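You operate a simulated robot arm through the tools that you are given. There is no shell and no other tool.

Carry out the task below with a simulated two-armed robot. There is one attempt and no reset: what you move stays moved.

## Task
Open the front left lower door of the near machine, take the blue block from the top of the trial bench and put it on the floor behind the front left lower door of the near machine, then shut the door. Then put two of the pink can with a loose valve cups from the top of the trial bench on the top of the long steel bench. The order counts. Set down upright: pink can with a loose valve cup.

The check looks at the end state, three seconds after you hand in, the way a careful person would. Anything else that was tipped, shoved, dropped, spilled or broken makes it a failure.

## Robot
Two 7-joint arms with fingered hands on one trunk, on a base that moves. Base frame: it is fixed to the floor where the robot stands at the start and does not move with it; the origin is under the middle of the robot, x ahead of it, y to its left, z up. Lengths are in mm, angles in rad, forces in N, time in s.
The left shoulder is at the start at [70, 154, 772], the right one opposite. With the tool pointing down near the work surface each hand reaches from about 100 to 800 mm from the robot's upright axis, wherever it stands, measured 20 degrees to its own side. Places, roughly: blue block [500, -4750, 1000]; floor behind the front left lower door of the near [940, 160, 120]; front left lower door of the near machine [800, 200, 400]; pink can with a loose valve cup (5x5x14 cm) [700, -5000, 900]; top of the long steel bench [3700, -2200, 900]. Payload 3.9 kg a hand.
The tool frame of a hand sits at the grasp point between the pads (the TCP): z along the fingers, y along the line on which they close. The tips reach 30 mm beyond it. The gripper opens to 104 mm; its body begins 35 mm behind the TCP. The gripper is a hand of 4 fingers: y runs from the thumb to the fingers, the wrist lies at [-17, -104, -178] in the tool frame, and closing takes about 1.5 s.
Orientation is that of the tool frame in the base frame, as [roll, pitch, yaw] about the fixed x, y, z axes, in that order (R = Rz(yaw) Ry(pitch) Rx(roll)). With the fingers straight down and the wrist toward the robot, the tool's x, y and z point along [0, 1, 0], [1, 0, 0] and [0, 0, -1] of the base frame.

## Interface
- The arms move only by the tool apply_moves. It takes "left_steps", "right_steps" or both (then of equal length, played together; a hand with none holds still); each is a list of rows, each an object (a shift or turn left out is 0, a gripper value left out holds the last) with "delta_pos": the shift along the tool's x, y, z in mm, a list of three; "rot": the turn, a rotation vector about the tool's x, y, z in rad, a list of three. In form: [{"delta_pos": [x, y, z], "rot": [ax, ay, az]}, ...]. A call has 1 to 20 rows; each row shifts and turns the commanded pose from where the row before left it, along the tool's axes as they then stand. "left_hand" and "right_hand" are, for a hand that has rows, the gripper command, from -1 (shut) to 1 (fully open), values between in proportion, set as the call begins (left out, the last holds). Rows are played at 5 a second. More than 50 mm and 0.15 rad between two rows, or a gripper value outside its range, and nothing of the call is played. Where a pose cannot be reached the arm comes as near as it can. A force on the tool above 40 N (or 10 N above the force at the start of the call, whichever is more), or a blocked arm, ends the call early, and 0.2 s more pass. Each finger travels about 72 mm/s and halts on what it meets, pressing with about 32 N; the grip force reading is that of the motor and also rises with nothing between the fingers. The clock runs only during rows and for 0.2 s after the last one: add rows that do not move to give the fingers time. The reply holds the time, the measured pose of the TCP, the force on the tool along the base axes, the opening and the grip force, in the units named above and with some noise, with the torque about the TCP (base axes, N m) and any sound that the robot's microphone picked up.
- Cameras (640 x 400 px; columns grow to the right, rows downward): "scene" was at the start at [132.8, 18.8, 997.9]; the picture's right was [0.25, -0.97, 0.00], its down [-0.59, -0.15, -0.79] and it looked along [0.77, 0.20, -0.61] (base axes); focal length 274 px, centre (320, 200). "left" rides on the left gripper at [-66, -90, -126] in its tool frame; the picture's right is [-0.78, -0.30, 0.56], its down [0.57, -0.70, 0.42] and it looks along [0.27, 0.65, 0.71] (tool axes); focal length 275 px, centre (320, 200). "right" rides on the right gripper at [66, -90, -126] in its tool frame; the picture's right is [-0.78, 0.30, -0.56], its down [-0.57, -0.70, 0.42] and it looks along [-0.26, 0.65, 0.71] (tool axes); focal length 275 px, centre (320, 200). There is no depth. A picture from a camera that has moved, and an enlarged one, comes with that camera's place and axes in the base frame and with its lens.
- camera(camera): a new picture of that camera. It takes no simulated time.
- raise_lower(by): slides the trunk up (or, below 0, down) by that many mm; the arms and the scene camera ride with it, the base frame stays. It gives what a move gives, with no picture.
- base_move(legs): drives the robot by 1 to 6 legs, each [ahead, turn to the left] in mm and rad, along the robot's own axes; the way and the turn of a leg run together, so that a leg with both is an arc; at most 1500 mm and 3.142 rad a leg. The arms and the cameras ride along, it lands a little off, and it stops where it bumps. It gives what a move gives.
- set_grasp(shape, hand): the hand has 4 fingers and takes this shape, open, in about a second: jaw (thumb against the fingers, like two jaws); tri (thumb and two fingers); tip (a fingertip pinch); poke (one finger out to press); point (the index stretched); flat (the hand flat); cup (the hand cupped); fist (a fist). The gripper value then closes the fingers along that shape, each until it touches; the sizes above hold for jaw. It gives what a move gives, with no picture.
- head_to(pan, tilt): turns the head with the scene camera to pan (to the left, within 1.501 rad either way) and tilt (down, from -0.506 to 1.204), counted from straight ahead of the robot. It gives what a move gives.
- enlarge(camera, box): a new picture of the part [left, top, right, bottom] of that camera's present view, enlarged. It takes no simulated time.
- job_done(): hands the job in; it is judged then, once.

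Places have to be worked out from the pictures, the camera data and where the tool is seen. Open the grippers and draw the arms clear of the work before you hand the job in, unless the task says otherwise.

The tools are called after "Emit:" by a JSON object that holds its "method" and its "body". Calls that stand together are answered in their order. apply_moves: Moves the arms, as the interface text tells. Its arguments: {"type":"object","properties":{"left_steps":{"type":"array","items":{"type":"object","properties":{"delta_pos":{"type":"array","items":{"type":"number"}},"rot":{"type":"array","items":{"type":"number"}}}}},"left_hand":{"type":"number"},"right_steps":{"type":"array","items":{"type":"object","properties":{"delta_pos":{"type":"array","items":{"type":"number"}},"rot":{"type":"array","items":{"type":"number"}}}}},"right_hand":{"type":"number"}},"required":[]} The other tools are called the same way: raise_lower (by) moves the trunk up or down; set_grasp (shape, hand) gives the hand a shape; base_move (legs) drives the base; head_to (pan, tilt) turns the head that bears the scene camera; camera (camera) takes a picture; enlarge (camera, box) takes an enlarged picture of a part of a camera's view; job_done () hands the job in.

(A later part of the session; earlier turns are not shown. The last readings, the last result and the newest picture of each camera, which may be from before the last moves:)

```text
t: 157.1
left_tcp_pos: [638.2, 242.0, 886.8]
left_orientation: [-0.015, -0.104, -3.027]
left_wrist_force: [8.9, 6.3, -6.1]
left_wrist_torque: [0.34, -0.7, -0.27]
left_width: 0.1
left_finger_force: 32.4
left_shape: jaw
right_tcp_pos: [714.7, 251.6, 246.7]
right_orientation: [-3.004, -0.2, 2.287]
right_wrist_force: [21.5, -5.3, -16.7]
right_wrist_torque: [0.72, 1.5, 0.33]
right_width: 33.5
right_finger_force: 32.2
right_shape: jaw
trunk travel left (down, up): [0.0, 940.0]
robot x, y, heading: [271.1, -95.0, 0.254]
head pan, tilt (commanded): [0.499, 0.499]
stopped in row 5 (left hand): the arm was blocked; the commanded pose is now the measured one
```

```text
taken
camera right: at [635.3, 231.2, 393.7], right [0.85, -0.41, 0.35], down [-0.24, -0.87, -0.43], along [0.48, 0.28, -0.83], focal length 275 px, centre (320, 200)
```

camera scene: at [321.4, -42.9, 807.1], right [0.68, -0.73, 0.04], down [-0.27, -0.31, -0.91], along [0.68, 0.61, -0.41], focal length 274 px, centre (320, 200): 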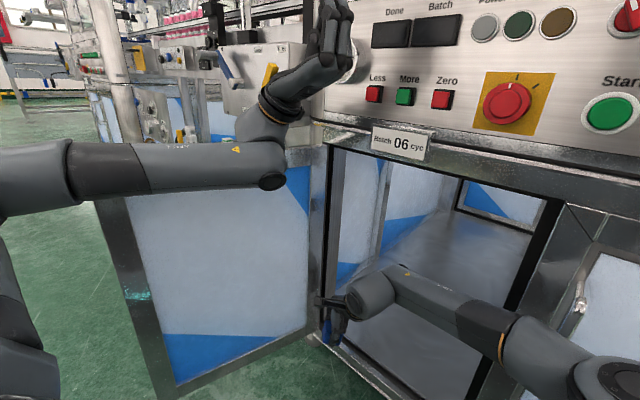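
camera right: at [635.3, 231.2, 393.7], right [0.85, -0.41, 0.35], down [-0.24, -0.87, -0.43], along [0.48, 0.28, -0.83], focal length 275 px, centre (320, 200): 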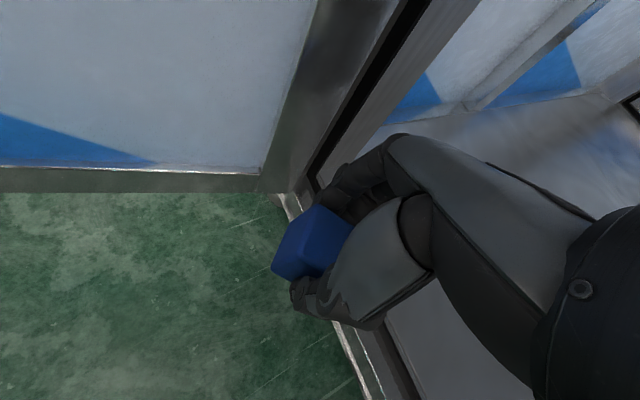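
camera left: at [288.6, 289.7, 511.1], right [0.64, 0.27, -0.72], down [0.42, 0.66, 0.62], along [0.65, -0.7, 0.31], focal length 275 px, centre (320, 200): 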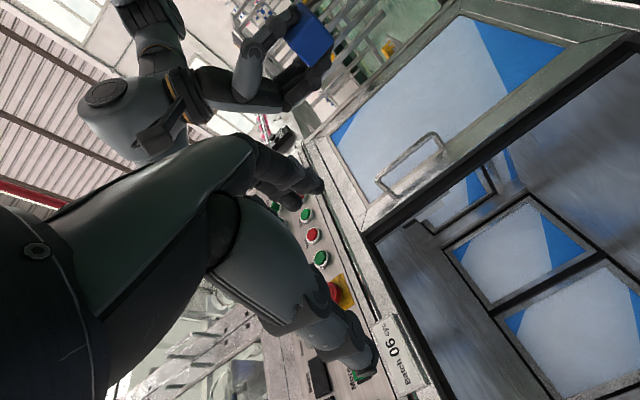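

Something blocked: the robot was turned and even tilted slightly. I hold still and look around to find the contact, first toward the right arm.

Emit:
{"method": "head_to", "body": {"pan": -0.1, "tilt": 0.9}}

Emit:
{"method": "camera", "body": {"camera": "scene"}}

Emit:
{"method": "camera", "body": {"camera": "left"}}

```text
t: 158.1
left_tcp_pos: [658.7, 184.4, 923.4]
left_orientation: [-0.029, -0.067, 3.1]
left_wrist_force: [0.5, 0.2, 0.0]
left_wrist_torque: [0.02, 0.0, 0.0]
left_width: 0.0
left_finger_force: 32.6
left_shape: jaw
right_tcp_pos: [689.9, 258.9, 227.6]
right_orientation: [-2.976, -0.133, 2.36]
right_wrist_force: [0.0, 0.9, -0.2]
right_wrist_torque: [-0.02, 0.02, 0.01]
right_width: 33.8
right_finger_force: 32.0
right_shape: jaw
trunk travel left (down, up): [0.0, 940.0]
robot x, y, heading: [295.7, -94.0, 0.179]
head pan, tilt (commanded): [-0.099, 0.901]
```

```text
taken
camera scene: at [386.4, -83.3, 761.5], right [0.08, -1.0, 0.0], down [-0.75, -0.06, -0.65], along [0.65, 0.05, -0.76], focal length 274 px, centre (320, 200)
```

scene: 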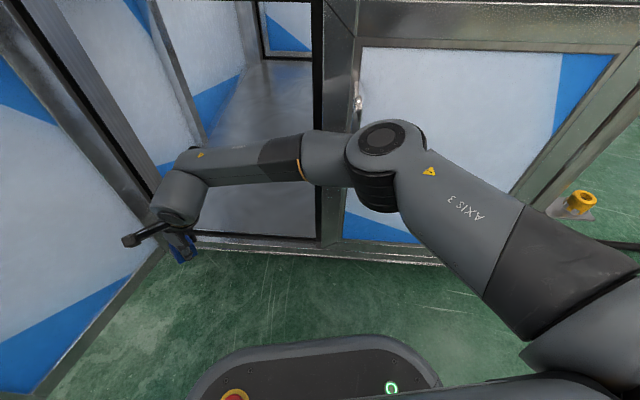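

```text
taken
camera left: at [720.9, 274.6, 794.8], right [0.82, 0.25, 0.51], down [-0.51, 0.71, 0.48], along [-0.25, -0.66, 0.71], focal length 275 px, centre (320, 200)
```

left: 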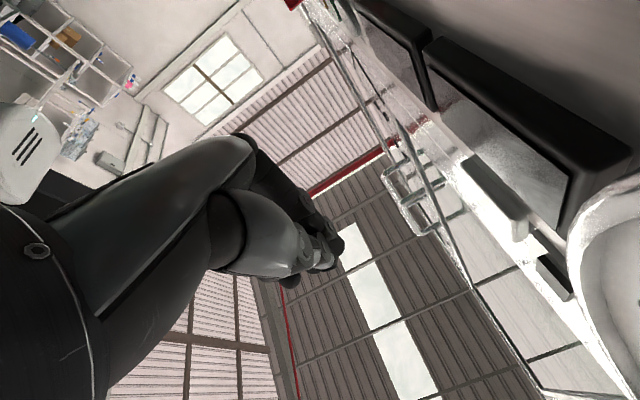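

The right elbow came against the right door's handle and pushed the robot round; the forces are gone now. I back straight off 350 mm before anything else.

Emit:
{"method": "base_move", "body": {"legs": [[-350, 0]]}}

Emit:
{"method": "head_to", "body": {"pan": 0.1, "tilt": 0.6}}

Emit:
{"method": "camera", "body": {"camera": "scene"}}

Emit:
{"method": "camera", "body": {"camera": "right"}}

```text
t: 158.9
left_tcp_pos: [649.9, 229.6, 907.2]
left_orientation: [-0.024, -0.101, -3.074]
left_wrist_force: [-1.2, -0.1, -0.8]
left_wrist_torque: [-0.03, 0.0, -0.01]
left_width: 0.0
left_finger_force: 31.8
left_shape: jaw
right_tcp_pos: [714.5, 279.5, 217.6]
right_orientation: [-2.969, -0.146, 2.357]
right_wrist_force: [-0.3, -0.3, -0.6]
right_wrist_torque: [-0.01, 0.04, 0.01]
right_width: 33.3
right_finger_force: 31.9
right_shape: jaw
trunk travel left (down, up): [0.0, 940.0]
robot x, y, heading: [284.9, -93.3, 0.197]
head pan, tilt (commanded): [-0.099, 0.901]
stopped in leg 1: the robot was blocked; the commanded pose is now the measured one
```

```text
t: 159.7
left_tcp_pos: [650.7, 230.0, 907.2]
left_orientation: [-0.024, -0.1, -3.076]
left_wrist_force: [-1.1, 1.2, -0.5]
left_wrist_torque: [-0.02, 0.02, 0.02]
left_width: 0.2
left_finger_force: 31.9
left_shape: jaw
right_tcp_pos: [717.5, 278.9, 216.2]
right_orientation: [-2.97, -0.143, 2.356]
right_wrist_force: [0.3, -0.6, 0.0]
right_wrist_torque: [-0.01, 0.02, 0.01]
right_width: 33.7
right_finger_force: 32.6
right_shape: jaw
trunk travel left (down, up): [0.0, 940.0]
robot x, y, heading: [285.9, -90.4, 0.191]
head pan, tilt (commanded): [0.099, 0.6]
```

```text
taken
camera scene: at [413.9, -60.4, 778.2], right [0.29, -0.96, 0.0], down [-0.54, -0.17, -0.83], along [0.79, 0.24, -0.56], focal length 274 px, centre (320, 200)
```

scene: 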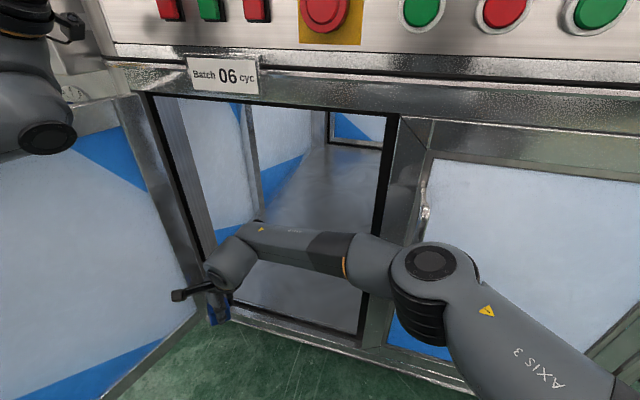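

```text
taken
camera right: at [636.2, 262.9, 365.0], right [0.87, -0.32, 0.38], down [-0.17, -0.91, -0.38], along [0.47, 0.26, -0.84], focal length 275 px, centre (320, 200)
```

right: 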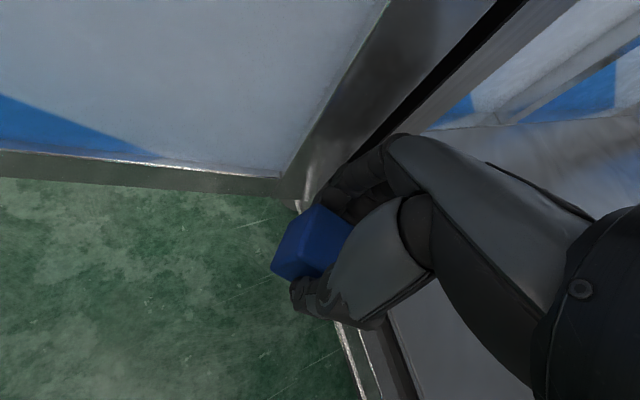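

The robot could not back off, so something on the left side may be caught. I look to the left.

Emit:
{"method": "head_to", "body": {"pan": 0.75, "tilt": 0.3}}

Emit:
{"method": "camera", "body": {"camera": "scene"}}

Emit:
{"method": "head_to", "body": {"pan": 1.3, "tilt": 0.5}}

Emit:
{"method": "camera", "body": {"camera": "scene"}}

Emit:
{"method": "camera", "body": {"camera": "left"}}

```text
t: 160.7
left_tcp_pos: [649.6, 230.6, 907.0]
left_orientation: [-0.022, -0.098, -3.075]
left_wrist_force: [0.1, 0.5, 0.5]
left_wrist_torque: [0.0, 0.0, -0.02]
left_width: 0.0
left_finger_force: 31.9
left_shape: jaw
right_tcp_pos: [717.6, 279.1, 219.6]
right_orientation: [-2.972, -0.142, 2.356]
right_wrist_force: [-0.8, 0.0, -0.3]
right_wrist_torque: [-0.02, -0.01, 0.03]
right_width: 33.6
right_finger_force: 32.3
right_shape: jaw
trunk travel left (down, up): [0.0, 940.0]
robot x, y, heading: [289.7, -93.9, 0.195]
head pan, tilt (commanded): [0.75, 0.3]
```

```text
taken
camera scene: at [383.8, -10.2, 805.5], right [0.81, -0.58, 0.01], down [-0.17, -0.24, -0.96], along [0.56, 0.77, -0.29], focal length 274 px, centre (320, 200)
```

scene: 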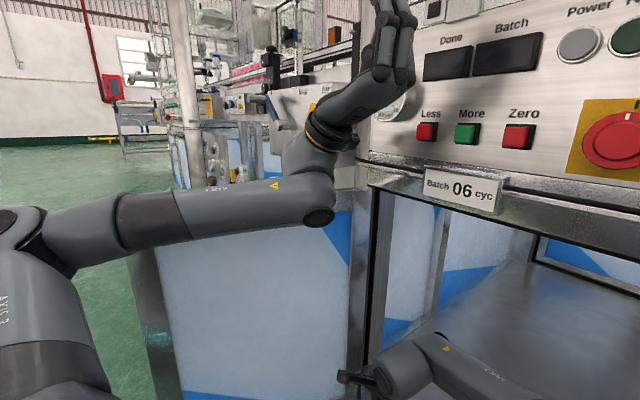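

```text
t: 161.7
left_tcp_pos: [649.6, 231.0, 905.6]
left_orientation: [-0.021, -0.099, -3.075]
left_wrist_force: [0.9, -1.1, -1.0]
left_wrist_torque: [0.01, 0.02, 0.01]
left_width: 0.0
left_finger_force: 32.4
left_shape: jaw
right_tcp_pos: [717.5, 278.6, 216.4]
right_orientation: [-2.971, -0.143, 2.357]
right_wrist_force: [0.2, -0.6, -1.1]
right_wrist_torque: [-0.02, -0.01, -0.02]
right_width: 33.4
right_finger_force: 32.1
right_shape: jaw
trunk travel left (down, up): [0.0, 940.0]
robot x, y, heading: [283.6, -92.7, 0.201]
head pan, tilt (commanded): [1.3, 0.499]
```

```text
taken
camera scene: at [336.2, 5.2, 786.8], right [1.0, -0.07, 0.01], down [-0.03, -0.48, -0.88], along [0.07, 0.88, -0.48], focal length 274 px, centre (320, 200)
```

scene: 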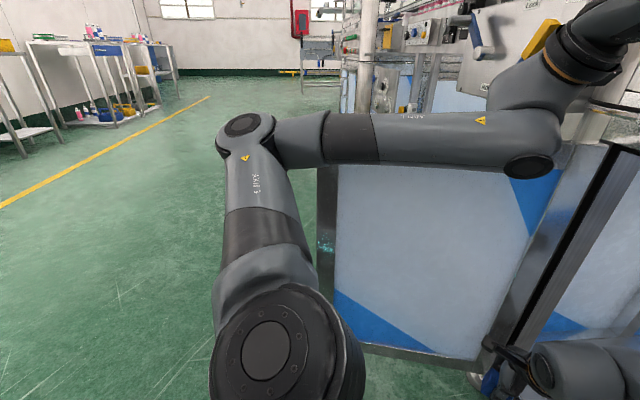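

```text
taken
camera left: at [697.0, 326.2, 775.4], right [0.81, 0.34, 0.48], down [-0.57, 0.66, 0.49], along [-0.15, -0.68, 0.72], focal length 275 px, centre (320, 200)
```

left: 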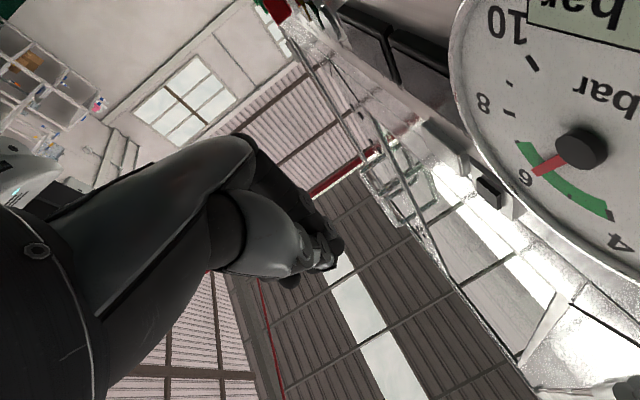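

The left forearm lies right along the door's top edge near the hinge, so it is probably wedged there, and the right elbow touches the right handle. I raise the left hand and draw it back and inward first.

Emit:
{"method": "apply_moves", "body": {"left_steps": [{"delta_pos": [0, 0, 20]}, {"delta_pos": [5, 5, 25]}, {"delta_pos": [10, 10, 30]}, {"delta_pos": [10, 10, 30]}]}}

Emit:
{"method": "camera", "body": {"camera": "scene"}}

```text
t: 162.7
left_tcp_pos: [636.4, 204.6, 1012.7]
left_orientation: [-0.019, -0.099, -3.076]
left_wrist_force: [0.4, 0.2, 0.3]
left_wrist_torque: [0.03, 0.02, -0.01]
left_width: 0.4
left_finger_force: 31.5
left_shape: jaw
right_tcp_pos: [716.3, 279.5, 216.8]
right_orientation: [-2.97, -0.143, 2.357]
right_wrist_force: [0.4, 0.0, 0.1]
right_wrist_torque: [0.01, -0.01, 0.02]
right_width: 33.6
right_finger_force: 32.0
right_shape: jaw
trunk travel left (down, up): [0.0, 940.0]
robot x, y, heading: [284.0, -93.9, 0.196]
head pan, tilt (commanded): [1.3, 0.499]
```

```text
taken
camera scene: at [335.9, 5.9, 786.6], right [1.0, -0.07, 0.01], down [-0.03, -0.48, -0.88], along [0.07, 0.87, -0.48], focal length 274 px, centre (320, 200)
```

scene: 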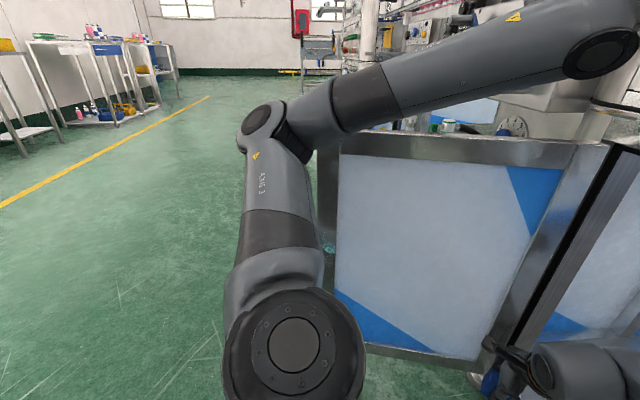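

The left arm is free and well above the door now. I try backing off again, a short distance first.

Emit:
{"method": "base_move", "body": {"legs": [[-60, 0]]}}

Emit:
{"method": "head_to", "body": {"pan": 0.0, "tilt": 0.9}}

Emit:
{"method": "camera", "body": {"camera": "scene"}}

```text
t: 163.6
left_tcp_pos: [581.6, 189.8, 1011.2]
left_orientation: [-0.022, -0.105, -3.072]
left_wrist_force: [0.0, 0.1, -0.1]
left_wrist_torque: [0.03, 0.0, -0.03]
left_width: 0.0
left_finger_force: 31.9
left_shape: jaw
right_tcp_pos: [660.0, 267.8, 215.0]
right_orientation: [-2.967, -0.147, 2.355]
right_wrist_force: [-0.2, -0.2, -0.4]
right_wrist_torque: [-0.03, -0.05, 0.02]
right_width: 33.7
right_finger_force: 31.8
right_shape: jaw
trunk travel left (down, up): [0.0, 940.0]
robot x, y, heading: [227.6, -107.5, 0.195]
head pan, tilt (commanded): [1.3, 0.499]
```

```text
t: 165.1
left_tcp_pos: [582.6, 190.0, 1010.5]
left_orientation: [-0.022, -0.106, -3.072]
left_wrist_force: [-0.6, -0.1, -0.2]
left_wrist_torque: [0.01, -0.02, -0.02]
left_width: 0.0
left_finger_force: 32.0
left_shape: jaw
right_tcp_pos: [659.9, 268.1, 215.0]
right_orientation: [-2.969, -0.147, 2.356]
right_wrist_force: [-0.3, 0.1, 0.9]
right_wrist_torque: [-0.02, 0.0, -0.06]
right_width: 33.6
right_finger_force: 32.2
right_shape: jaw
trunk travel left (down, up): [0.0, 940.0]
robot x, y, heading: [226.8, -105.8, 0.192]
head pan, tilt (commanded): [0.0, 0.901]
```

```text
taken
camera scene: at [349.1, -83.8, 752.6], right [0.2, -0.98, 0.0], down [-0.77, -0.15, -0.62], along [0.61, 0.12, -0.78], focal length 274 px, centre (320, 200)
```

scene: 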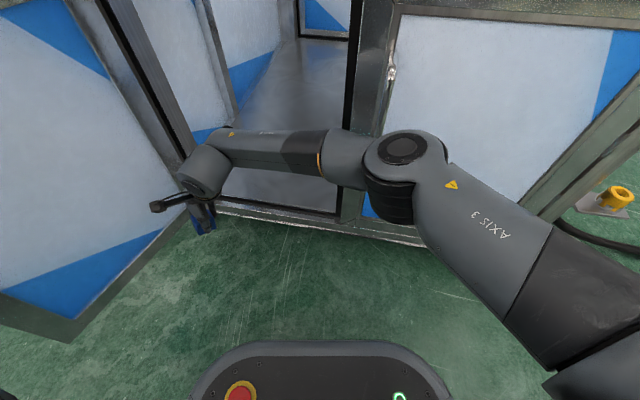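

I'm free again: the left forearm had been caught at the door top. I reposition the base farther left (y≈10), so the right elbow will sit in front of the opening instead of the handle, backing off first.

Emit:
{"method": "base_move", "body": {"legs": [[-250, 0], [0, -0.79], [-290, 0], [0, 0.6]]}}

Emit:
{"method": "head_to", "body": {"pan": 0.2, "tilt": 0.5}}

Emit:
{"method": "camera", "body": {"camera": "scene"}}

```text
t: 172.2
left_tcp_pos: [143.3, 235.4, 1011.7]
left_orientation: [-0.023, -0.104, 3.032]
left_wrist_force: [0.0, 0.8, -0.4]
left_wrist_torque: [0.01, 0.0, 0.01]
left_width: 0.0
left_finger_force: 31.6
left_shape: jaw
right_tcp_pos: [234.1, 294.7, 215.1]
right_orientation: [-2.969, -0.147, 2.175]
right_wrist_force: [-0.2, -0.5, -0.9]
right_wrist_torque: [0.02, -0.03, -0.02]
right_width: 33.3
right_finger_force: 31.9
right_shape: jaw
trunk travel left (down, up): [0.0, 940.0]
robot x, y, heading: [-256.6, 8.1, 0.015]
head pan, tilt (commanded): [0.0, 0.901]
```

```text
t: 173.1
left_tcp_pos: [144.2, 233.6, 1010.9]
left_orientation: [-0.022, -0.106, 3.034]
left_wrist_force: [-0.1, -0.1, 0.4]
left_wrist_torque: [-0.01, -0.02, 0.03]
left_width: 0.0
left_finger_force: 31.7
left_shape: jaw
right_tcp_pos: [232.9, 296.0, 215.1]
right_orientation: [-2.968, -0.148, 2.174]
right_wrist_force: [-0.1, 0.1, 0.2]
right_wrist_torque: [0.02, -0.02, -0.03]
right_width: 33.5
right_finger_force: 32.2
right_shape: jaw
trunk travel left (down, up): [0.0, 940.0]
robot x, y, heading: [-255.3, 2.3, 0.012]
head pan, tilt (commanded): [0.201, 0.499]
```

```text
taken
camera scene: at [-121.6, 23.6, 786.4], right [0.21, -0.98, 0.0], down [-0.47, -0.1, -0.88], along [0.86, 0.19, -0.48], focal length 274 px, centre (320, 200)
```

scene: 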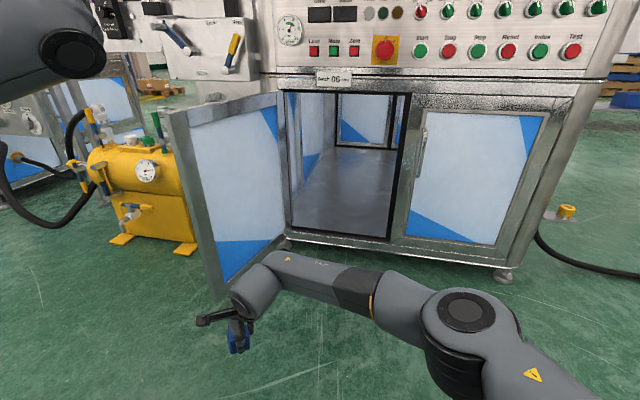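

The machine and door look unchanged. I level the hand again, and shift it toward the middle in front of me before driving up.

Emit:
{"method": "apply_moves", "body": {"right_steps": [{"rot": [-0.042, -0.067, 0.0825]}, {"rot": [-0.042, -0.067, 0.0825]}, {"delta_pos": [-25.1, -22.8, -20.8]}, {"delta_pos": [-25.1, -22.8, -20.8]}, {"delta_pos": [-25.1, -22.8, -20.8]}, {"delta_pos": [-25.1, -22.8, -20.8]}, {"delta_pos": [-25.1, -22.8, -20.8]}]}}

Emit:
{"method": "camera", "body": {"camera": "scene"}}

```text
t: 174.7
left_tcp_pos: [144.0, 233.6, 1010.7]
left_orientation: [-0.022, -0.105, 3.03]
left_wrist_force: [0.7, -0.4, -0.5]
left_wrist_torque: [0.02, -0.04, 0.0]
left_width: 0.1
left_finger_force: 32.1
left_shape: jaw
right_tcp_pos: [196.8, 137.5, 330.9]
right_orientation: [-3.043, 0.008, 2.028]
right_wrist_force: [0.6, 0.5, -1.3]
right_wrist_torque: [-0.01, 0.0, 0.02]
right_width: 33.4
right_finger_force: 32.2
right_shape: jaw
trunk travel left (down, up): [0.0, 940.0]
robot x, y, heading: [-258.5, 2.3, 0.014]
head pan, tilt (commanded): [0.201, 0.499]
```

```text
taken
camera scene: at [-121.6, 23.5, 786.4], right [0.21, -0.98, 0.0], down [-0.47, -0.1, -0.88], along [0.86, 0.19, -0.48], focal length 274 px, centre (320, 200)
```

scene: 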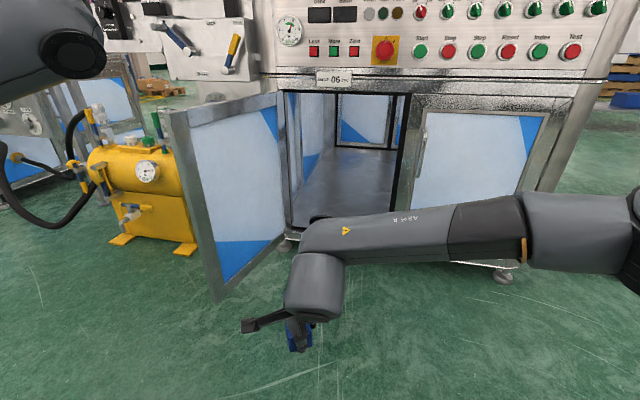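

The hand with the block is centred and low. I drive forward 400 mm toward the opening.

Emit:
{"method": "base_move", "body": {"legs": [[400, -0.014]]}}

Emit:
{"method": "head_to", "body": {"pan": 1.0, "tilt": 0.4}}

Emit:
{"method": "camera", "body": {"camera": "scene"}}

Emit:
{"method": "head_to", "body": {"pan": 0.1, "tilt": 0.75}}

Emit:
{"method": "camera", "body": {"camera": "scene"}}

```text
t: 177.2
left_tcp_pos: [544.6, 232.3, 1011.9]
left_orientation: [-0.023, -0.104, 3.022]
left_wrist_force: [0.7, 0.5, 0.0]
left_wrist_torque: [-0.01, -0.02, 0.03]
left_width: 0.0
left_finger_force: 32.4
left_shape: jaw
right_tcp_pos: [596.6, 136.8, 331.8]
right_orientation: [-3.041, 0.006, 2.017]
right_wrist_force: [-1.0, 0.8, -0.3]
right_wrist_torque: [-0.03, -0.02, 0.02]
right_width: 33.5
right_finger_force: 31.7
right_shape: jaw
trunk travel left (down, up): [0.0, 940.0]
robot x, y, heading: [139.1, 10.1, 0.004]
head pan, tilt (commanded): [0.201, 0.499]
```

```text
t: 178.3
left_tcp_pos: [543.6, 231.9, 1010.7]
left_orientation: [-0.023, -0.107, 3.02]
left_wrist_force: [-0.7, 0.7, -0.7]
left_wrist_torque: [-0.02, -0.02, 0.02]
left_width: 0.0
left_finger_force: 31.6
left_shape: jaw
right_tcp_pos: [595.7, 136.7, 329.8]
right_orientation: [-3.041, 0.006, 2.017]
right_wrist_force: [0.5, 0.3, -0.6]
right_wrist_torque: [-0.01, -0.04, 0.02]
right_width: 33.4
right_finger_force: 31.5
right_shape: jaw
trunk travel left (down, up): [0.0, 940.0]
robot x, y, heading: [139.4, 9.7, -0.001]
head pan, tilt (commanded): [1.0, 0.4]
```

```text
taken
camera scene: at [237.2, 85.4, 795.6], right [0.84, -0.54, 0.0], down [-0.21, -0.33, -0.92], along [0.5, 0.78, -0.39], focal length 274 px, centre (320, 200)
```

scene: 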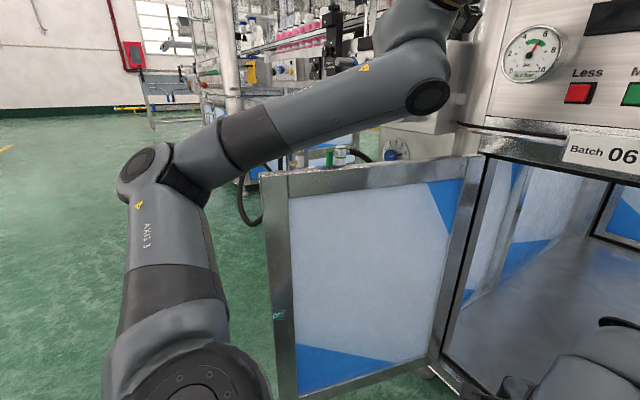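

```text
t: 179.5
left_tcp_pos: [544.4, 232.1, 1010.6]
left_orientation: [-0.024, -0.105, 3.022]
left_wrist_force: [0.3, 0.5, -0.1]
left_wrist_torque: [0.03, -0.01, -0.01]
left_width: 0.0
left_finger_force: 31.9
left_shape: jaw
right_tcp_pos: [596.2, 137.1, 329.6]
right_orientation: [-3.042, 0.006, 2.017]
right_wrist_force: [-0.7, 0.3, -0.7]
right_wrist_torque: [0.0, 0.0, 0.01]
right_width: 33.3
right_finger_force: 32.1
right_shape: jaw
trunk travel left (down, up): [0.0, 940.0]
robot x, y, heading: [139.6, 8.8, 0.007]
head pan, tilt (commanded): [0.099, 0.75]
```

```text
taken
camera scene: at [269.8, 15.9, 764.5], right [0.1, -0.99, 0.0], down [-0.68, -0.07, -0.73], along [0.73, 0.08, -0.68], focal length 274 px, centre (320, 200)
```

scene: 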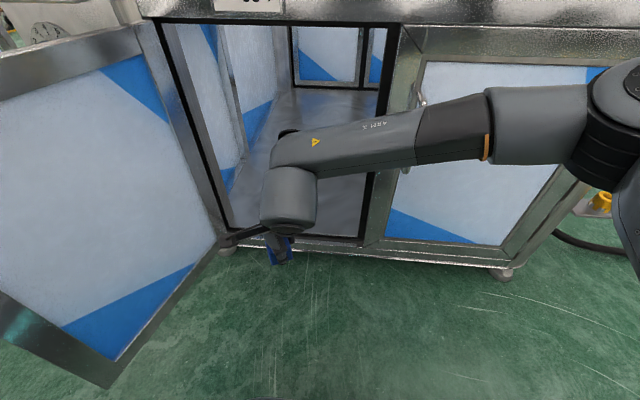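

The left forearm clears the door top narrowly, so I raise it another 60 mm and then drive the last 65 mm.

Emit:
{"method": "apply_moves", "body": {"left_steps": [{"delta_pos": [0, 0, 35]}, {"delta_pos": [0, 0, 35]}]}}

Emit:
{"method": "base_move", "body": {"legs": [[65, 0]]}}

Emit:
{"method": "camera", "body": {"camera": "scene"}}

Emit:
{"method": "camera", "body": {"camera": "right"}}

```text
t: 180.1
left_tcp_pos: [536.6, 234.9, 1086.6]
left_orientation: [-0.022, -0.09, 3.033]
left_wrist_force: [-0.3, 0.6, -0.1]
left_wrist_torque: [0.0, 0.0, 0.0]
left_width: 0.0
left_finger_force: 32.0
left_shape: jaw
right_tcp_pos: [592.2, 139.2, 335.2]
right_orientation: [-3.05, 0.014, 2.024]
right_wrist_force: [-0.1, 0.2, -1.3]
right_wrist_torque: [0.02, -0.03, 0.02]
right_width: 33.4
right_finger_force: 32.4
right_shape: jaw
trunk travel left (down, up): [0.0, 940.0]
robot x, y, heading: [137.6, 9.0, 0.022]
head pan, tilt (commanded): [0.099, 0.75]
```

```text
t: 180.9
left_tcp_pos: [548.9, 243.4, 1092.1]
left_orientation: [-0.034, -0.077, 3.076]
left_wrist_force: [0.1, -0.3, -0.3]
left_wrist_torque: [0.02, 0.01, -0.02]
left_width: 0.2
left_finger_force: 32.0
left_shape: jaw
right_tcp_pos: [611.8, 143.5, 333.8]
right_orientation: [-3.05, 0.008, 2.034]
right_wrist_force: [0.3, 0.0, -1.3]
right_wrist_torque: [0.01, 0.03, 0.01]
right_width: 33.3
right_finger_force: 31.7
right_shape: jaw
trunk travel left (down, up): [0.0, 940.0]
robot x, y, heading: [155.5, 9.0, 0.104]
head pan, tilt (commanded): [0.099, 0.75]
stopped in leg 1: the robot was blocked; the commanded pose is now the measured one
```

```text
taken
camera scene: at [277.9, 25.7, 767.1], right [0.2, -0.98, 0.0], down [-0.66, -0.13, -0.74], along [0.73, 0.15, -0.67], focal length 274 px, centre (320, 200)
```

scene: 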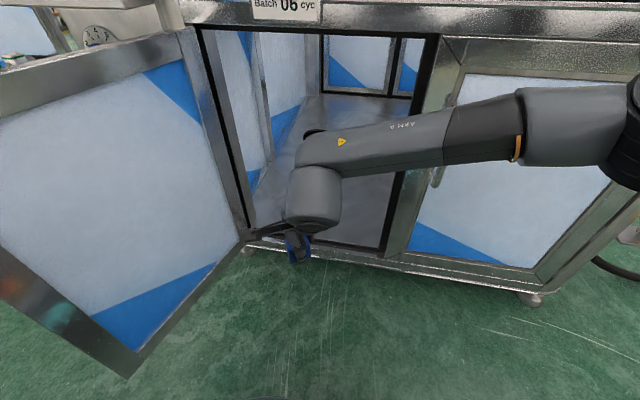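

```text
taken
camera right: at [511.8, 167.4, 467.7], right [0.65, -0.54, 0.53], down [-0.4, -0.84, -0.36], along [0.64, 0.02, -0.77], focal length 275 px, centre (320, 200)
```

right: 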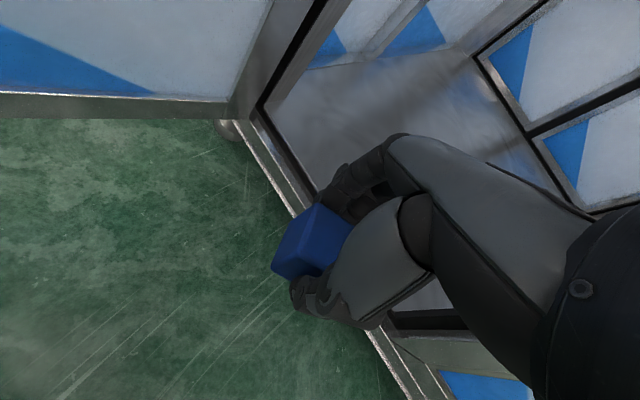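

The left side is blocking again. I look left to find the contact.

Emit:
{"method": "head_to", "body": {"pan": 0.9, "tilt": 0.5}}

Emit:
{"method": "camera", "body": {"camera": "scene"}}

Emit:
{"method": "head_to", "body": {"pan": 1.45, "tilt": 0.8}}

Emit:
{"method": "camera", "body": {"camera": "scene"}}

```text
t: 182.1
left_tcp_pos: [545.9, 243.0, 1090.8]
left_orientation: [-0.033, -0.078, 3.073]
left_wrist_force: [-0.3, 0.0, -0.7]
left_wrist_torque: [0.0, 0.03, 0.02]
left_width: 0.1
left_finger_force: 31.5
left_shape: jaw
right_tcp_pos: [612.3, 142.0, 337.9]
right_orientation: [-3.058, 0.011, 2.032]
right_wrist_force: [-0.5, 0.3, -0.6]
right_wrist_torque: [0.0, -0.02, -0.01]
right_width: 33.5
right_finger_force: 31.9
right_shape: jaw
trunk travel left (down, up): [0.0, 940.0]
robot x, y, heading: [159.0, 11.0, 0.105]
head pan, tilt (commanded): [0.901, 0.499]
```

```text
taken
camera scene: at [243.6, 87.0, 789.2], right [0.84, -0.54, 0.01], down [-0.24, -0.4, -0.88], along [0.48, 0.74, -0.47], focal length 274 px, centre (320, 200)
```

scene: 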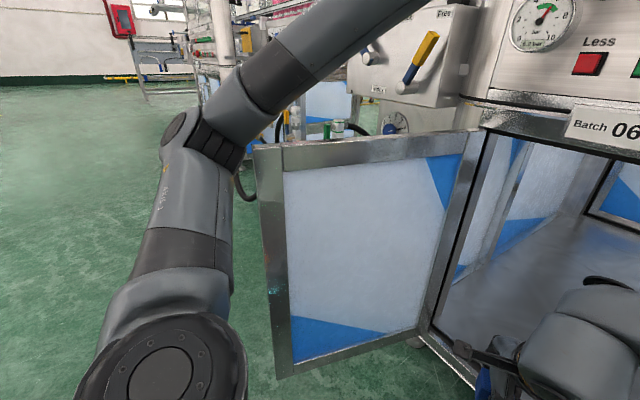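

```text
t: 183.1
left_tcp_pos: [547.2, 243.1, 1091.4]
left_orientation: [-0.035, -0.079, 3.072]
left_wrist_force: [-0.3, -0.3, 1.1]
left_wrist_torque: [0.0, -0.01, 0.0]
left_width: 0.0
left_finger_force: 32.1
left_shape: jaw
right_tcp_pos: [612.5, 142.2, 338.6]
right_orientation: [-3.058, 0.011, 2.031]
right_wrist_force: [0.1, 0.1, -1.1]
right_wrist_torque: [-0.01, 0.0, 0.01]
right_width: 33.4
right_finger_force: 32.7
right_shape: jaw
trunk travel left (down, up): [0.0, 940.0]
robot x, y, heading: [158.9, 15.2, 0.101]
head pan, tilt (commanded): [1.45, 0.799]
```

```text
taken
camera scene: at [196.1, 91.5, 762.6], right [1.0, -0.02, 0.02], down [0.0, -0.71, -0.7], along [0.03, 0.7, -0.71], focal length 274 px, centre (320, 200)
```

scene: 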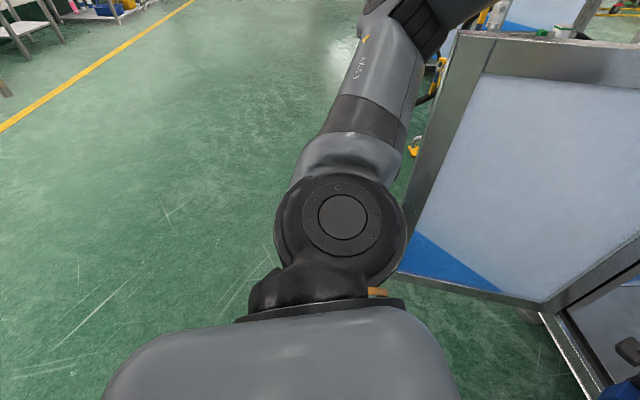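

The left elbow sits against the door's free edge. I back off 130 mm, straighten, and then move the left arm out sideways to the left, where it stays behind the door's edge.

Emit:
{"method": "base_move", "body": {"legs": [[-150, -0.1]]}}

Emit:
{"method": "apply_moves", "body": {"left_steps": [{"delta_pos": [24, -23.5, -23.5]}, {"delta_pos": [24, -23.5, -23.5]}, {"delta_pos": [24, -23.5, -23.5]}, {"delta_pos": [24, -23.5, -23.5]}, {"delta_pos": [24, -23.5, -23.5]}, {"delta_pos": [24, -23.5, -23.5]}, {"delta_pos": [24, -23.5, -23.5]}, {"delta_pos": [24, -23.5, -23.5]}, {"delta_pos": [24, -23.5, -23.5]}, {"delta_pos": [24, -23.5, -23.5]}, {"delta_pos": [24, -23.5, -23.5]}, {"delta_pos": [24, -23.5, -23.5]}, {"delta_pos": [24, -23.5, -23.5]}]}}

Emit:
{"method": "head_to", "body": {"pan": 1.3, "tilt": 0.4}}

Emit:
{"method": "camera", "body": {"camera": "scene"}}

```text
t: 184.4
left_tcp_pos: [438.0, 198.5, 1081.1]
left_orientation: [-0.026, -0.1, 2.963]
left_wrist_force: [-0.6, 0.5, -0.4]
left_wrist_torque: [0.01, -0.02, 0.01]
left_width: 0.0
left_finger_force: 31.4
left_shape: jaw
right_tcp_pos: [476.7, 93.9, 329.8]
right_orientation: [-3.039, 0.006, 1.934]
right_wrist_force: [-0.3, -0.8, -0.6]
right_wrist_torque: [0.01, 0.0, 0.03]
right_width: 33.3
right_finger_force: 31.8
right_shape: jaw
trunk travel left (down, up): [0.0, 940.0]
robot x, y, heading: [10.6, 9.3, -0.028]
head pan, tilt (commanded): [1.45, 0.799]
```

```text
t: 187.2
left_tcp_pos: [158.1, 568.7, 816.2]
left_orientation: [-0.026, -0.101, 2.962]
left_wrist_force: [-0.3, 0.6, 0.4]
left_wrist_torque: [0.02, 0.07, 0.02]
left_width: 0.0
left_finger_force: 31.9
left_shape: jaw
right_tcp_pos: [476.6, 93.6, 329.5]
right_orientation: [-3.042, 0.008, 1.932]
right_wrist_force: [0.0, 0.5, 0.0]
right_wrist_torque: [0.02, -0.05, 0.01]
right_width: 33.0
right_finger_force: 32.2
right_shape: jaw
trunk travel left (down, up): [0.0, 940.0]
robot x, y, heading: [8.6, 4.5, -0.027]
head pan, tilt (commanded): [1.45, 0.799]
```

```text
t: 188.1
left_tcp_pos: [158.3, 568.3, 818.1]
left_orientation: [-0.026, -0.101, 2.962]
left_wrist_force: [-0.2, -0.4, -0.5]
left_wrist_torque: [-0.01, 0.0, -0.01]
left_width: 0.0
left_finger_force: 31.9
left_shape: jaw
right_tcp_pos: [478.9, 94.1, 330.1]
right_orientation: [-3.041, 0.007, 1.933]
right_wrist_force: [-0.8, -0.6, -0.5]
right_wrist_torque: [0.01, 0.01, 0.01]
right_width: 33.5
right_finger_force: 31.9
right_shape: jaw
trunk travel left (down, up): [0.0, 940.0]
robot x, y, heading: [4.1, 9.1, -0.025]
head pan, tilt (commanded): [1.3, 0.4]
```

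```text
taken
camera scene: at [84.7, 91.0, 795.5], right [0.96, -0.29, 0.0], down [-0.11, -0.37, -0.92], along [0.27, 0.88, -0.39], focal length 274 px, centre (320, 200)
```

scene: 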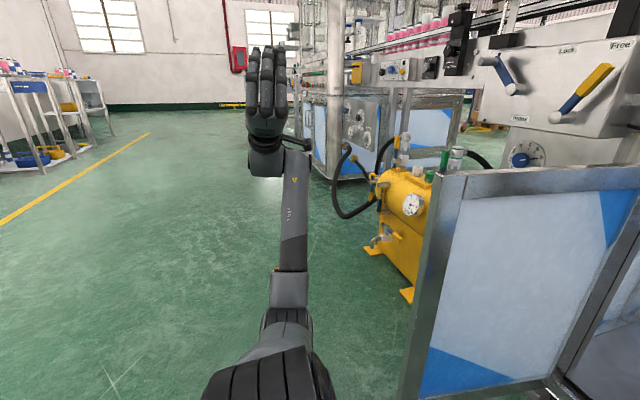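

The left arm now lies out to the side. I draw the hand a further 150 mm back so the arm stays behind the door's edge.

Emit:
{"method": "apply_moves", "body": {"left_steps": [{"delta_pos": [37, 6.5, 0]}, {"delta_pos": [37, 6.5, 0]}, {"delta_pos": [37, 6.5, 0]}, {"delta_pos": [37, 6.5, 0]}]}}

Emit:
{"method": "camera", "body": {"camera": "scene"}}

```text
t: 189.1
left_tcp_pos: [8.1, 568.5, 829.9]
left_orientation: [-0.025, -0.101, 2.963]
left_wrist_force: [-0.5, -0.4, 0.3]
left_wrist_torque: [-0.01, 0.02, -0.02]
left_width: 0.0
left_finger_force: 31.6
left_shape: jaw
right_tcp_pos: [477.0, 94.3, 329.5]
right_orientation: [-3.039, 0.008, 1.932]
right_wrist_force: [-0.1, -0.2, -0.9]
right_wrist_torque: [0.0, 0.0, -0.02]
right_width: 33.3
right_finger_force: 32.1
right_shape: jaw
trunk travel left (down, up): [0.0, 940.0]
robot x, y, heading: [12.0, 5.8, -0.027]
head pan, tilt (commanded): [1.3, 0.4]
```

```text
taken
camera scene: at [84.7, 91.1, 795.6], right [0.96, -0.29, 0.0], down [-0.11, -0.37, -0.92], along [0.27, 0.88, -0.39], focal length 274 px, centre (320, 200)
```

scene: 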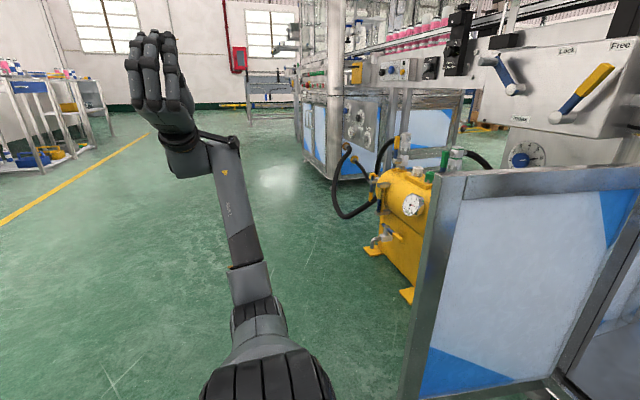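

The left arm is clear of the door. I drive forward 195 mm and straighten.

Emit:
{"method": "base_move", "body": {"legs": [[195, 0.03]]}}

Emit:
{"method": "head_to", "body": {"pan": 0.1, "tilt": 0.75}}

Emit:
{"method": "camera", "body": {"camera": "scene"}}

Emit:
{"method": "camera", "body": {"camera": "right"}}

```text
t: 190.7
left_tcp_pos: [185.5, 565.7, 831.7]
left_orientation: [-0.026, -0.101, 2.993]
left_wrist_force: [0.5, 0.1, -0.3]
left_wrist_torque: [0.01, 0.01, -0.01]
left_width: 0.2
left_finger_force: 32.4
left_shape: jaw
right_tcp_pos: [669.9, 106.2, 328.6]
right_orientation: [-3.04, 0.006, 1.964]
right_wrist_force: [-0.7, -0.2, 0.2]
right_wrist_torque: [0.01, 0.03, 0.0]
right_width: 33.3
right_finger_force: 32.1
right_shape: jaw
trunk travel left (down, up): [0.0, 940.0]
robot x, y, heading: [204.2, 5.3, -0.001]
head pan, tilt (commanded): [1.3, 0.4]
```

```text
t: 192.1
left_tcp_pos: [185.6, 567.3, 831.2]
left_orientation: [-0.026, -0.102, 2.993]
left_wrist_force: [-0.6, 0.4, 1.0]
left_wrist_torque: [-0.03, -0.01, -0.01]
left_width: 0.1
left_finger_force: 31.9
left_shape: jaw
right_tcp_pos: [669.4, 106.7, 328.3]
right_orientation: [-3.039, 0.006, 1.964]
right_wrist_force: [0.0, 0.4, -0.2]
right_wrist_torque: [0.02, -0.02, 0.03]
right_width: 33.3
right_finger_force: 31.9
right_shape: jaw
trunk travel left (down, up): [0.0, 940.0]
robot x, y, heading: [207.3, 3.1, 0.004]
head pan, tilt (commanded): [0.099, 0.75]
```

```text
taken
camera scene: at [334.7, 10.4, 764.5], right [0.1, -0.99, 0.0], down [-0.68, -0.07, -0.73], along [0.73, 0.08, -0.68], focal length 274 px, centre (320, 200)
```

scene: 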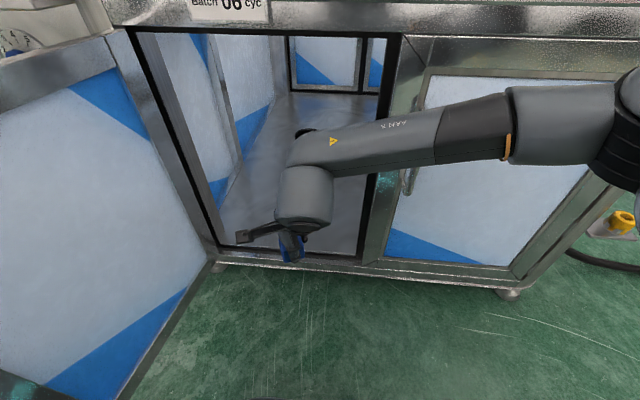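

```text
taken
camera right: at [571.4, 137.8, 463.1], right [0.62, -0.58, 0.53], down [-0.46, -0.81, -0.35], along [0.63, -0.03, -0.77], focal length 275 px, centre (320, 200)
```

right: 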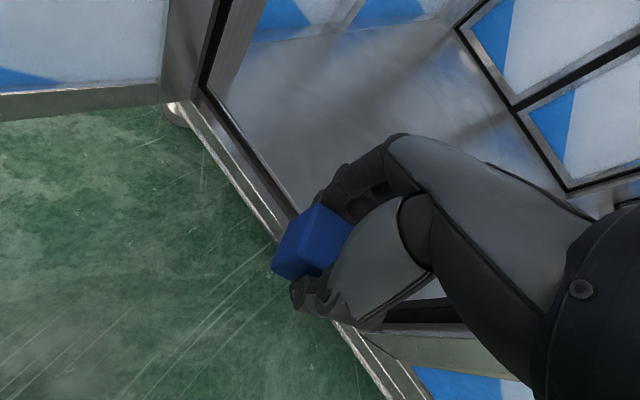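

Everything is clear now. I extend the right hand about 110 mm forward over the sill and check the elbow.

Emit:
{"method": "apply_moves", "body": {"right_steps": [{"delta_pos": [-6.3, 38.2, 9.5]}, {"delta_pos": [-6.3, 38.2, 9.5]}, {"delta_pos": [-6.3, 38.2, 9.5]}]}}

Emit:
{"method": "head_to", "body": {"pan": -0.2, "tilt": 0.8}}

Emit:
{"method": "camera", "body": {"camera": "scene"}}

Emit:
{"method": "camera", "body": {"camera": "right"}}

```text
t: 192.9
left_tcp_pos: [177.3, 567.7, 831.7]
left_orientation: [-0.027, -0.09, 2.995]
left_wrist_force: [-0.4, -0.3, -0.7]
left_wrist_torque: [-0.02, -0.01, -0.04]
left_width: 0.2
left_finger_force: 32.2
left_shape: jaw
right_tcp_pos: [775.3, 134.1, 298.0]
right_orientation: [-3.051, 0.011, 1.971]
right_wrist_force: [0.6, 0.6, -1.3]
right_wrist_torque: [-0.03, -0.03, -0.01]
right_width: 33.7
right_finger_force: 32.3
right_shape: jaw
trunk travel left (down, up): [0.0, 940.0]
robot x, y, heading: [198.5, 2.7, -0.003]
head pan, tilt (commanded): [0.099, 0.75]
```

```text
t: 193.7
left_tcp_pos: [176.4, 567.8, 829.4]
left_orientation: [-0.026, -0.09, 2.996]
left_wrist_force: [0.0, 0.0, -0.2]
left_wrist_torque: [0.0, 0.0, -0.01]
left_width: 0.1
left_finger_force: 32.2
left_shape: jaw
right_tcp_pos: [774.4, 133.1, 295.2]
right_orientation: [-3.049, 0.012, 1.968]
right_wrist_force: [0.1, 0.5, -1.2]
right_wrist_torque: [0.03, 0.02, -0.02]
right_width: 33.5
right_finger_force: 31.8
right_shape: jaw
trunk travel left (down, up): [0.0, 940.0]
robot x, y, heading: [204.2, 3.3, 0.006]
head pan, tilt (commanded): [-0.201, 0.799]
```

```text
taken
camera scene: at [323.6, -12.4, 762.0], right [-0.19, -0.98, 0.0], down [-0.7, 0.14, -0.71], along [0.69, -0.14, -0.71], focal length 274 px, centre (320, 200)
```

scene: 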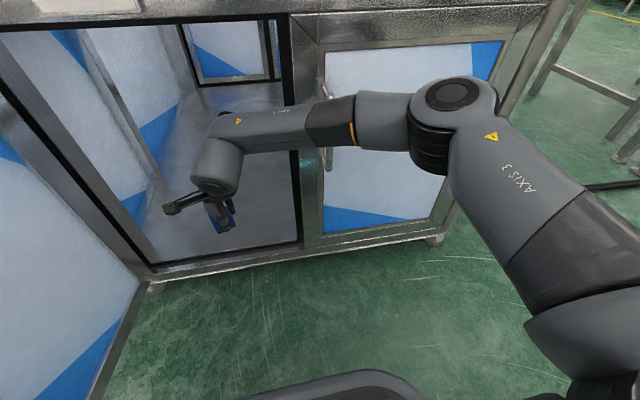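

```text
taken
camera right: at [675.7, 164.0, 428.5], right [0.62, -0.57, 0.54], down [-0.46, -0.82, -0.35], along [0.64, -0.03, -0.77], focal length 275 px, centre (320, 200)
```

right: 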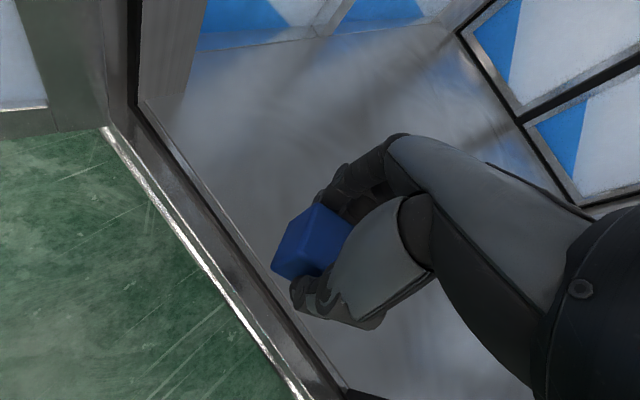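

No contact: the elbow is at about [566, -207, 610], clear of the handle. I continue forward and down into the compartment.

Emit:
{"method": "apply_moves", "body": {"right_steps": [{"delta_pos": [-9, 32.3, 16.8]}, {"delta_pos": [-9, 32.3, 16.8]}, {"delta_pos": [-9, 32.3, 16.8]}]}}

Emit:
{"method": "camera", "body": {"camera": "scene"}}

Emit:
{"method": "camera", "body": {"camera": "right"}}

```text
t: 194.5
left_tcp_pos: [185.3, 577.1, 823.7]
left_orientation: [-0.013, -0.094, 2.99]
left_wrist_force: [-1.6, -0.4, 1.3]
left_wrist_torque: [0.02, 0.06, 0.04]
left_width: 0.0
left_finger_force: 32.3
left_shape: jaw
right_tcp_pos: [865.9, 149.8, 224.0]
right_orientation: [-3.027, 0.015, 1.978]
right_wrist_force: [-0.6, -0.3, -1.4]
right_wrist_torque: [-0.05, -0.07, -0.01]
right_width: 33.3
right_finger_force: 32.2
right_shape: jaw
trunk travel left (down, up): [0.0, 940.0]
robot x, y, heading: [206.9, 3.2, 0.005]
head pan, tilt (commanded): [-0.201, 0.799]
```

```text
taken
camera scene: at [327.6, 3.4, 762.5], right [-0.19, -0.98, 0.02], down [-0.7, 0.12, -0.7], along [0.69, -0.15, -0.71], focal length 274 px, centre (320, 200)
```

scene: 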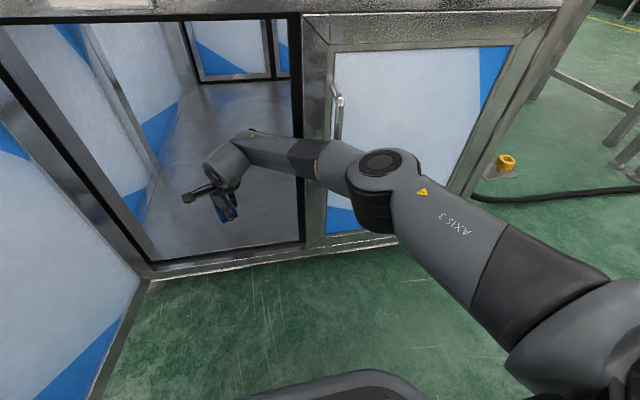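

```text
taken
camera right: at [770.0, 181.3, 358.5], right [0.63, -0.56, 0.53], down [-0.46, -0.82, -0.33], along [0.63, -0.03, -0.78], focal length 275 px, centre (320, 200)
```

right: 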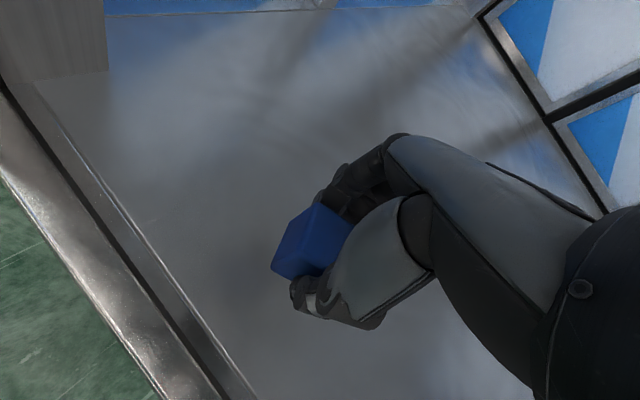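

The body seems to lean slightly to the left. I wait a moment to see whether it is steady.

Emit:
{"method": "apply_moves", "body": {"right_steps": [{"delta_pos": [0, 0, 0]}, {"delta_pos": [0, 0, 0]}]}}

Emit:
{"method": "camera", "body": {"camera": "scene"}}

```text
t: 195.1
left_tcp_pos: [180.9, 570.7, 827.0]
left_orientation: [-0.022, -0.094, 2.993]
left_wrist_force: [-0.2, 0.4, 0.1]
left_wrist_torque: [0.02, 0.03, 0.02]
left_width: 0.0
left_finger_force: 31.6
left_shape: jaw
right_tcp_pos: [859.6, 154.9, 225.3]
right_orientation: [-3.032, 0.005, 1.989]
right_wrist_force: [0.1, -0.2, -1.8]
right_wrist_torque: [0.0, 0.0, -0.03]
right_width: 33.4
right_finger_force: 31.7
right_shape: jaw
trunk travel left (down, up): [0.0, 940.0]
robot x, y, heading: [203.6, 5.9, 0.009]
head pan, tilt (commanded): [-0.201, 0.799]
```

```text
taken
camera scene: at [327.4, -3.7, 761.2], right [-0.18, -0.98, 0.01], down [-0.7, 0.12, -0.7], along [0.69, -0.14, -0.71], focal length 274 px, centre (320, 200)
```

scene: 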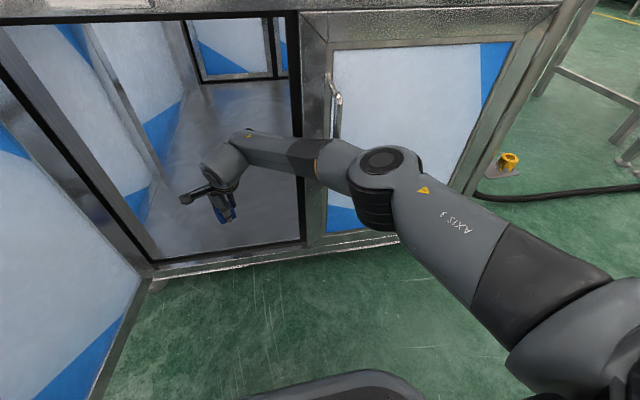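

It is only swaying a little and settles. I lower the block slowly in small steps.

Emit:
{"method": "apply_moves", "body": {"right_steps": [{"delta_pos": [0, 0, 10]}, {"delta_pos": [0, 0, 10]}, {"delta_pos": [0, 0, 10]}, {"delta_pos": [0, 0, 10]}, {"delta_pos": [0, 0, 0]}]}}

Emit:
{"method": "camera", "body": {"camera": "right"}}

Emit:
{"method": "enlarge", "body": {"camera": "scene", "box": [140, 90, 320, 280]}}

```text
t: 196.3
left_tcp_pos: [182.6, 569.2, 830.9]
left_orientation: [-0.025, -0.093, 2.995]
left_wrist_force: [0.6, -0.6, -0.8]
left_wrist_torque: [0.01, 0.01, 0.02]
left_width: 0.2
left_finger_force: 32.5
left_shape: jaw
right_tcp_pos: [866.7, 144.5, 195.7]
right_orientation: [-3.047, 0.01, 1.975]
right_wrist_force: [-0.5, -0.4, -0.4]
right_wrist_torque: [0.01, 0.02, -0.02]
right_width: 33.2
right_finger_force: 31.7
right_shape: jaw
trunk travel left (down, up): [0.0, 940.0]
robot x, y, heading: [202.1, 4.9, 0.012]
head pan, tilt (commanded): [-0.201, 0.799]
```

```text
taken
camera right: at [768.1, 176.2, 328.7], right [0.62, -0.57, 0.54], down [-0.45, -0.82, -0.35], along [0.64, -0.02, -0.77], focal length 275 px, centre (320, 200)
```

right: 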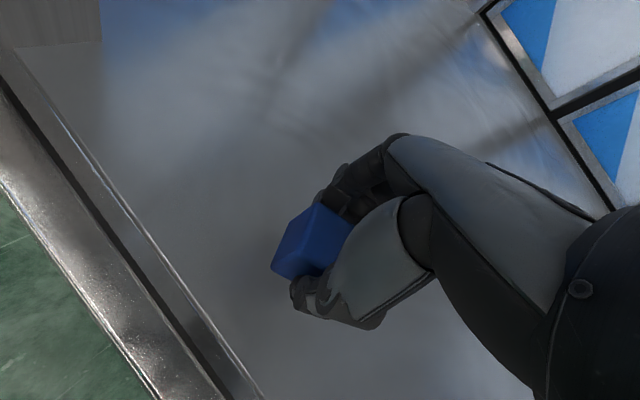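

```text
2.11 times, centred on (230, 185) of scene
camera zoom: at [327.5, -4.6, 762.1], right [-0.18, -0.98, 0.01], down [-0.7, 0.12, -0.7], along [0.69, -0.13, -0.71], focal length 576 px, centre (510, 232)
```

zoom: 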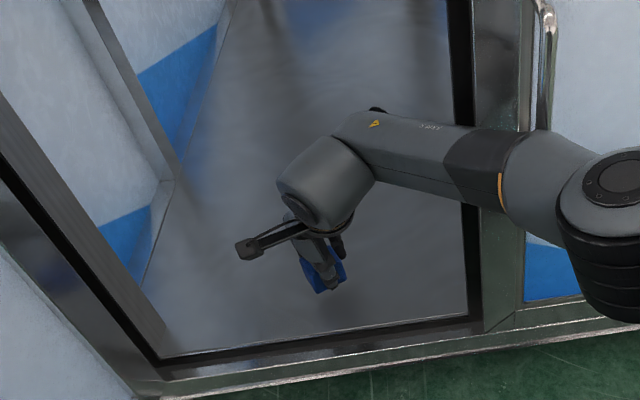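

The block is above the compartment floor with about 35 mm to go. I keep lowering gently, watching for contact.

Emit:
{"method": "apply_moves", "body": {"right_steps": [{"delta_pos": [0, 0, 8]}, {"delta_pos": [0, 0, 8]}, {"delta_pos": [0, 0, 6]}, {"delta_pos": [0, 0, 0]}, {"delta_pos": [0, 0, 0]}]}}

Emit:
{"method": "camera", "body": {"camera": "right"}}

```text
t: 197.5
left_tcp_pos: [184.8, 567.0, 830.5]
left_orientation: [-0.023, -0.097, 2.993]
left_wrist_force: [-0.6, -0.3, -0.5]
left_wrist_torque: [0.0, -0.01, 0.01]
left_width: 0.0
left_finger_force: 31.6
left_shape: jaw
right_tcp_pos: [868.6, 138.9, 169.1]
right_orientation: [-3.042, 0.01, 1.964]
right_wrist_force: [-0.1, -0.2, -0.1]
right_wrist_torque: [-0.01, 0.0, 0.02]
right_width: 33.2
right_finger_force: 32.3
right_shape: jaw
trunk travel left (down, up): [0.0, 940.0]
robot x, y, heading: [204.0, 2.6, 0.006]
head pan, tilt (commanded): [-0.201, 0.799]
```

```text
taken
camera right: at [770.7, 169.8, 302.8], right [0.62, -0.58, 0.53], down [-0.46, -0.82, -0.35], along [0.63, -0.03, -0.77], focal length 275 px, centre (320, 200)
```

right: 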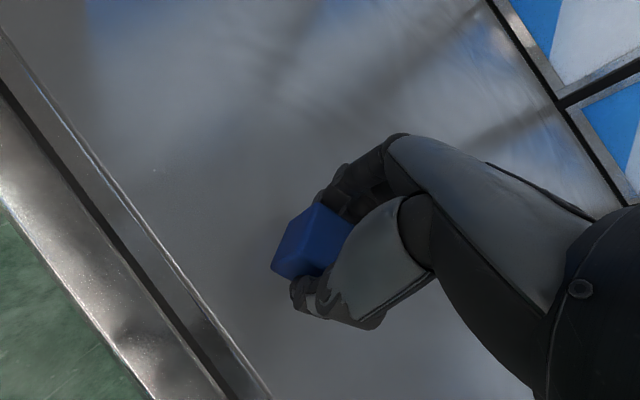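

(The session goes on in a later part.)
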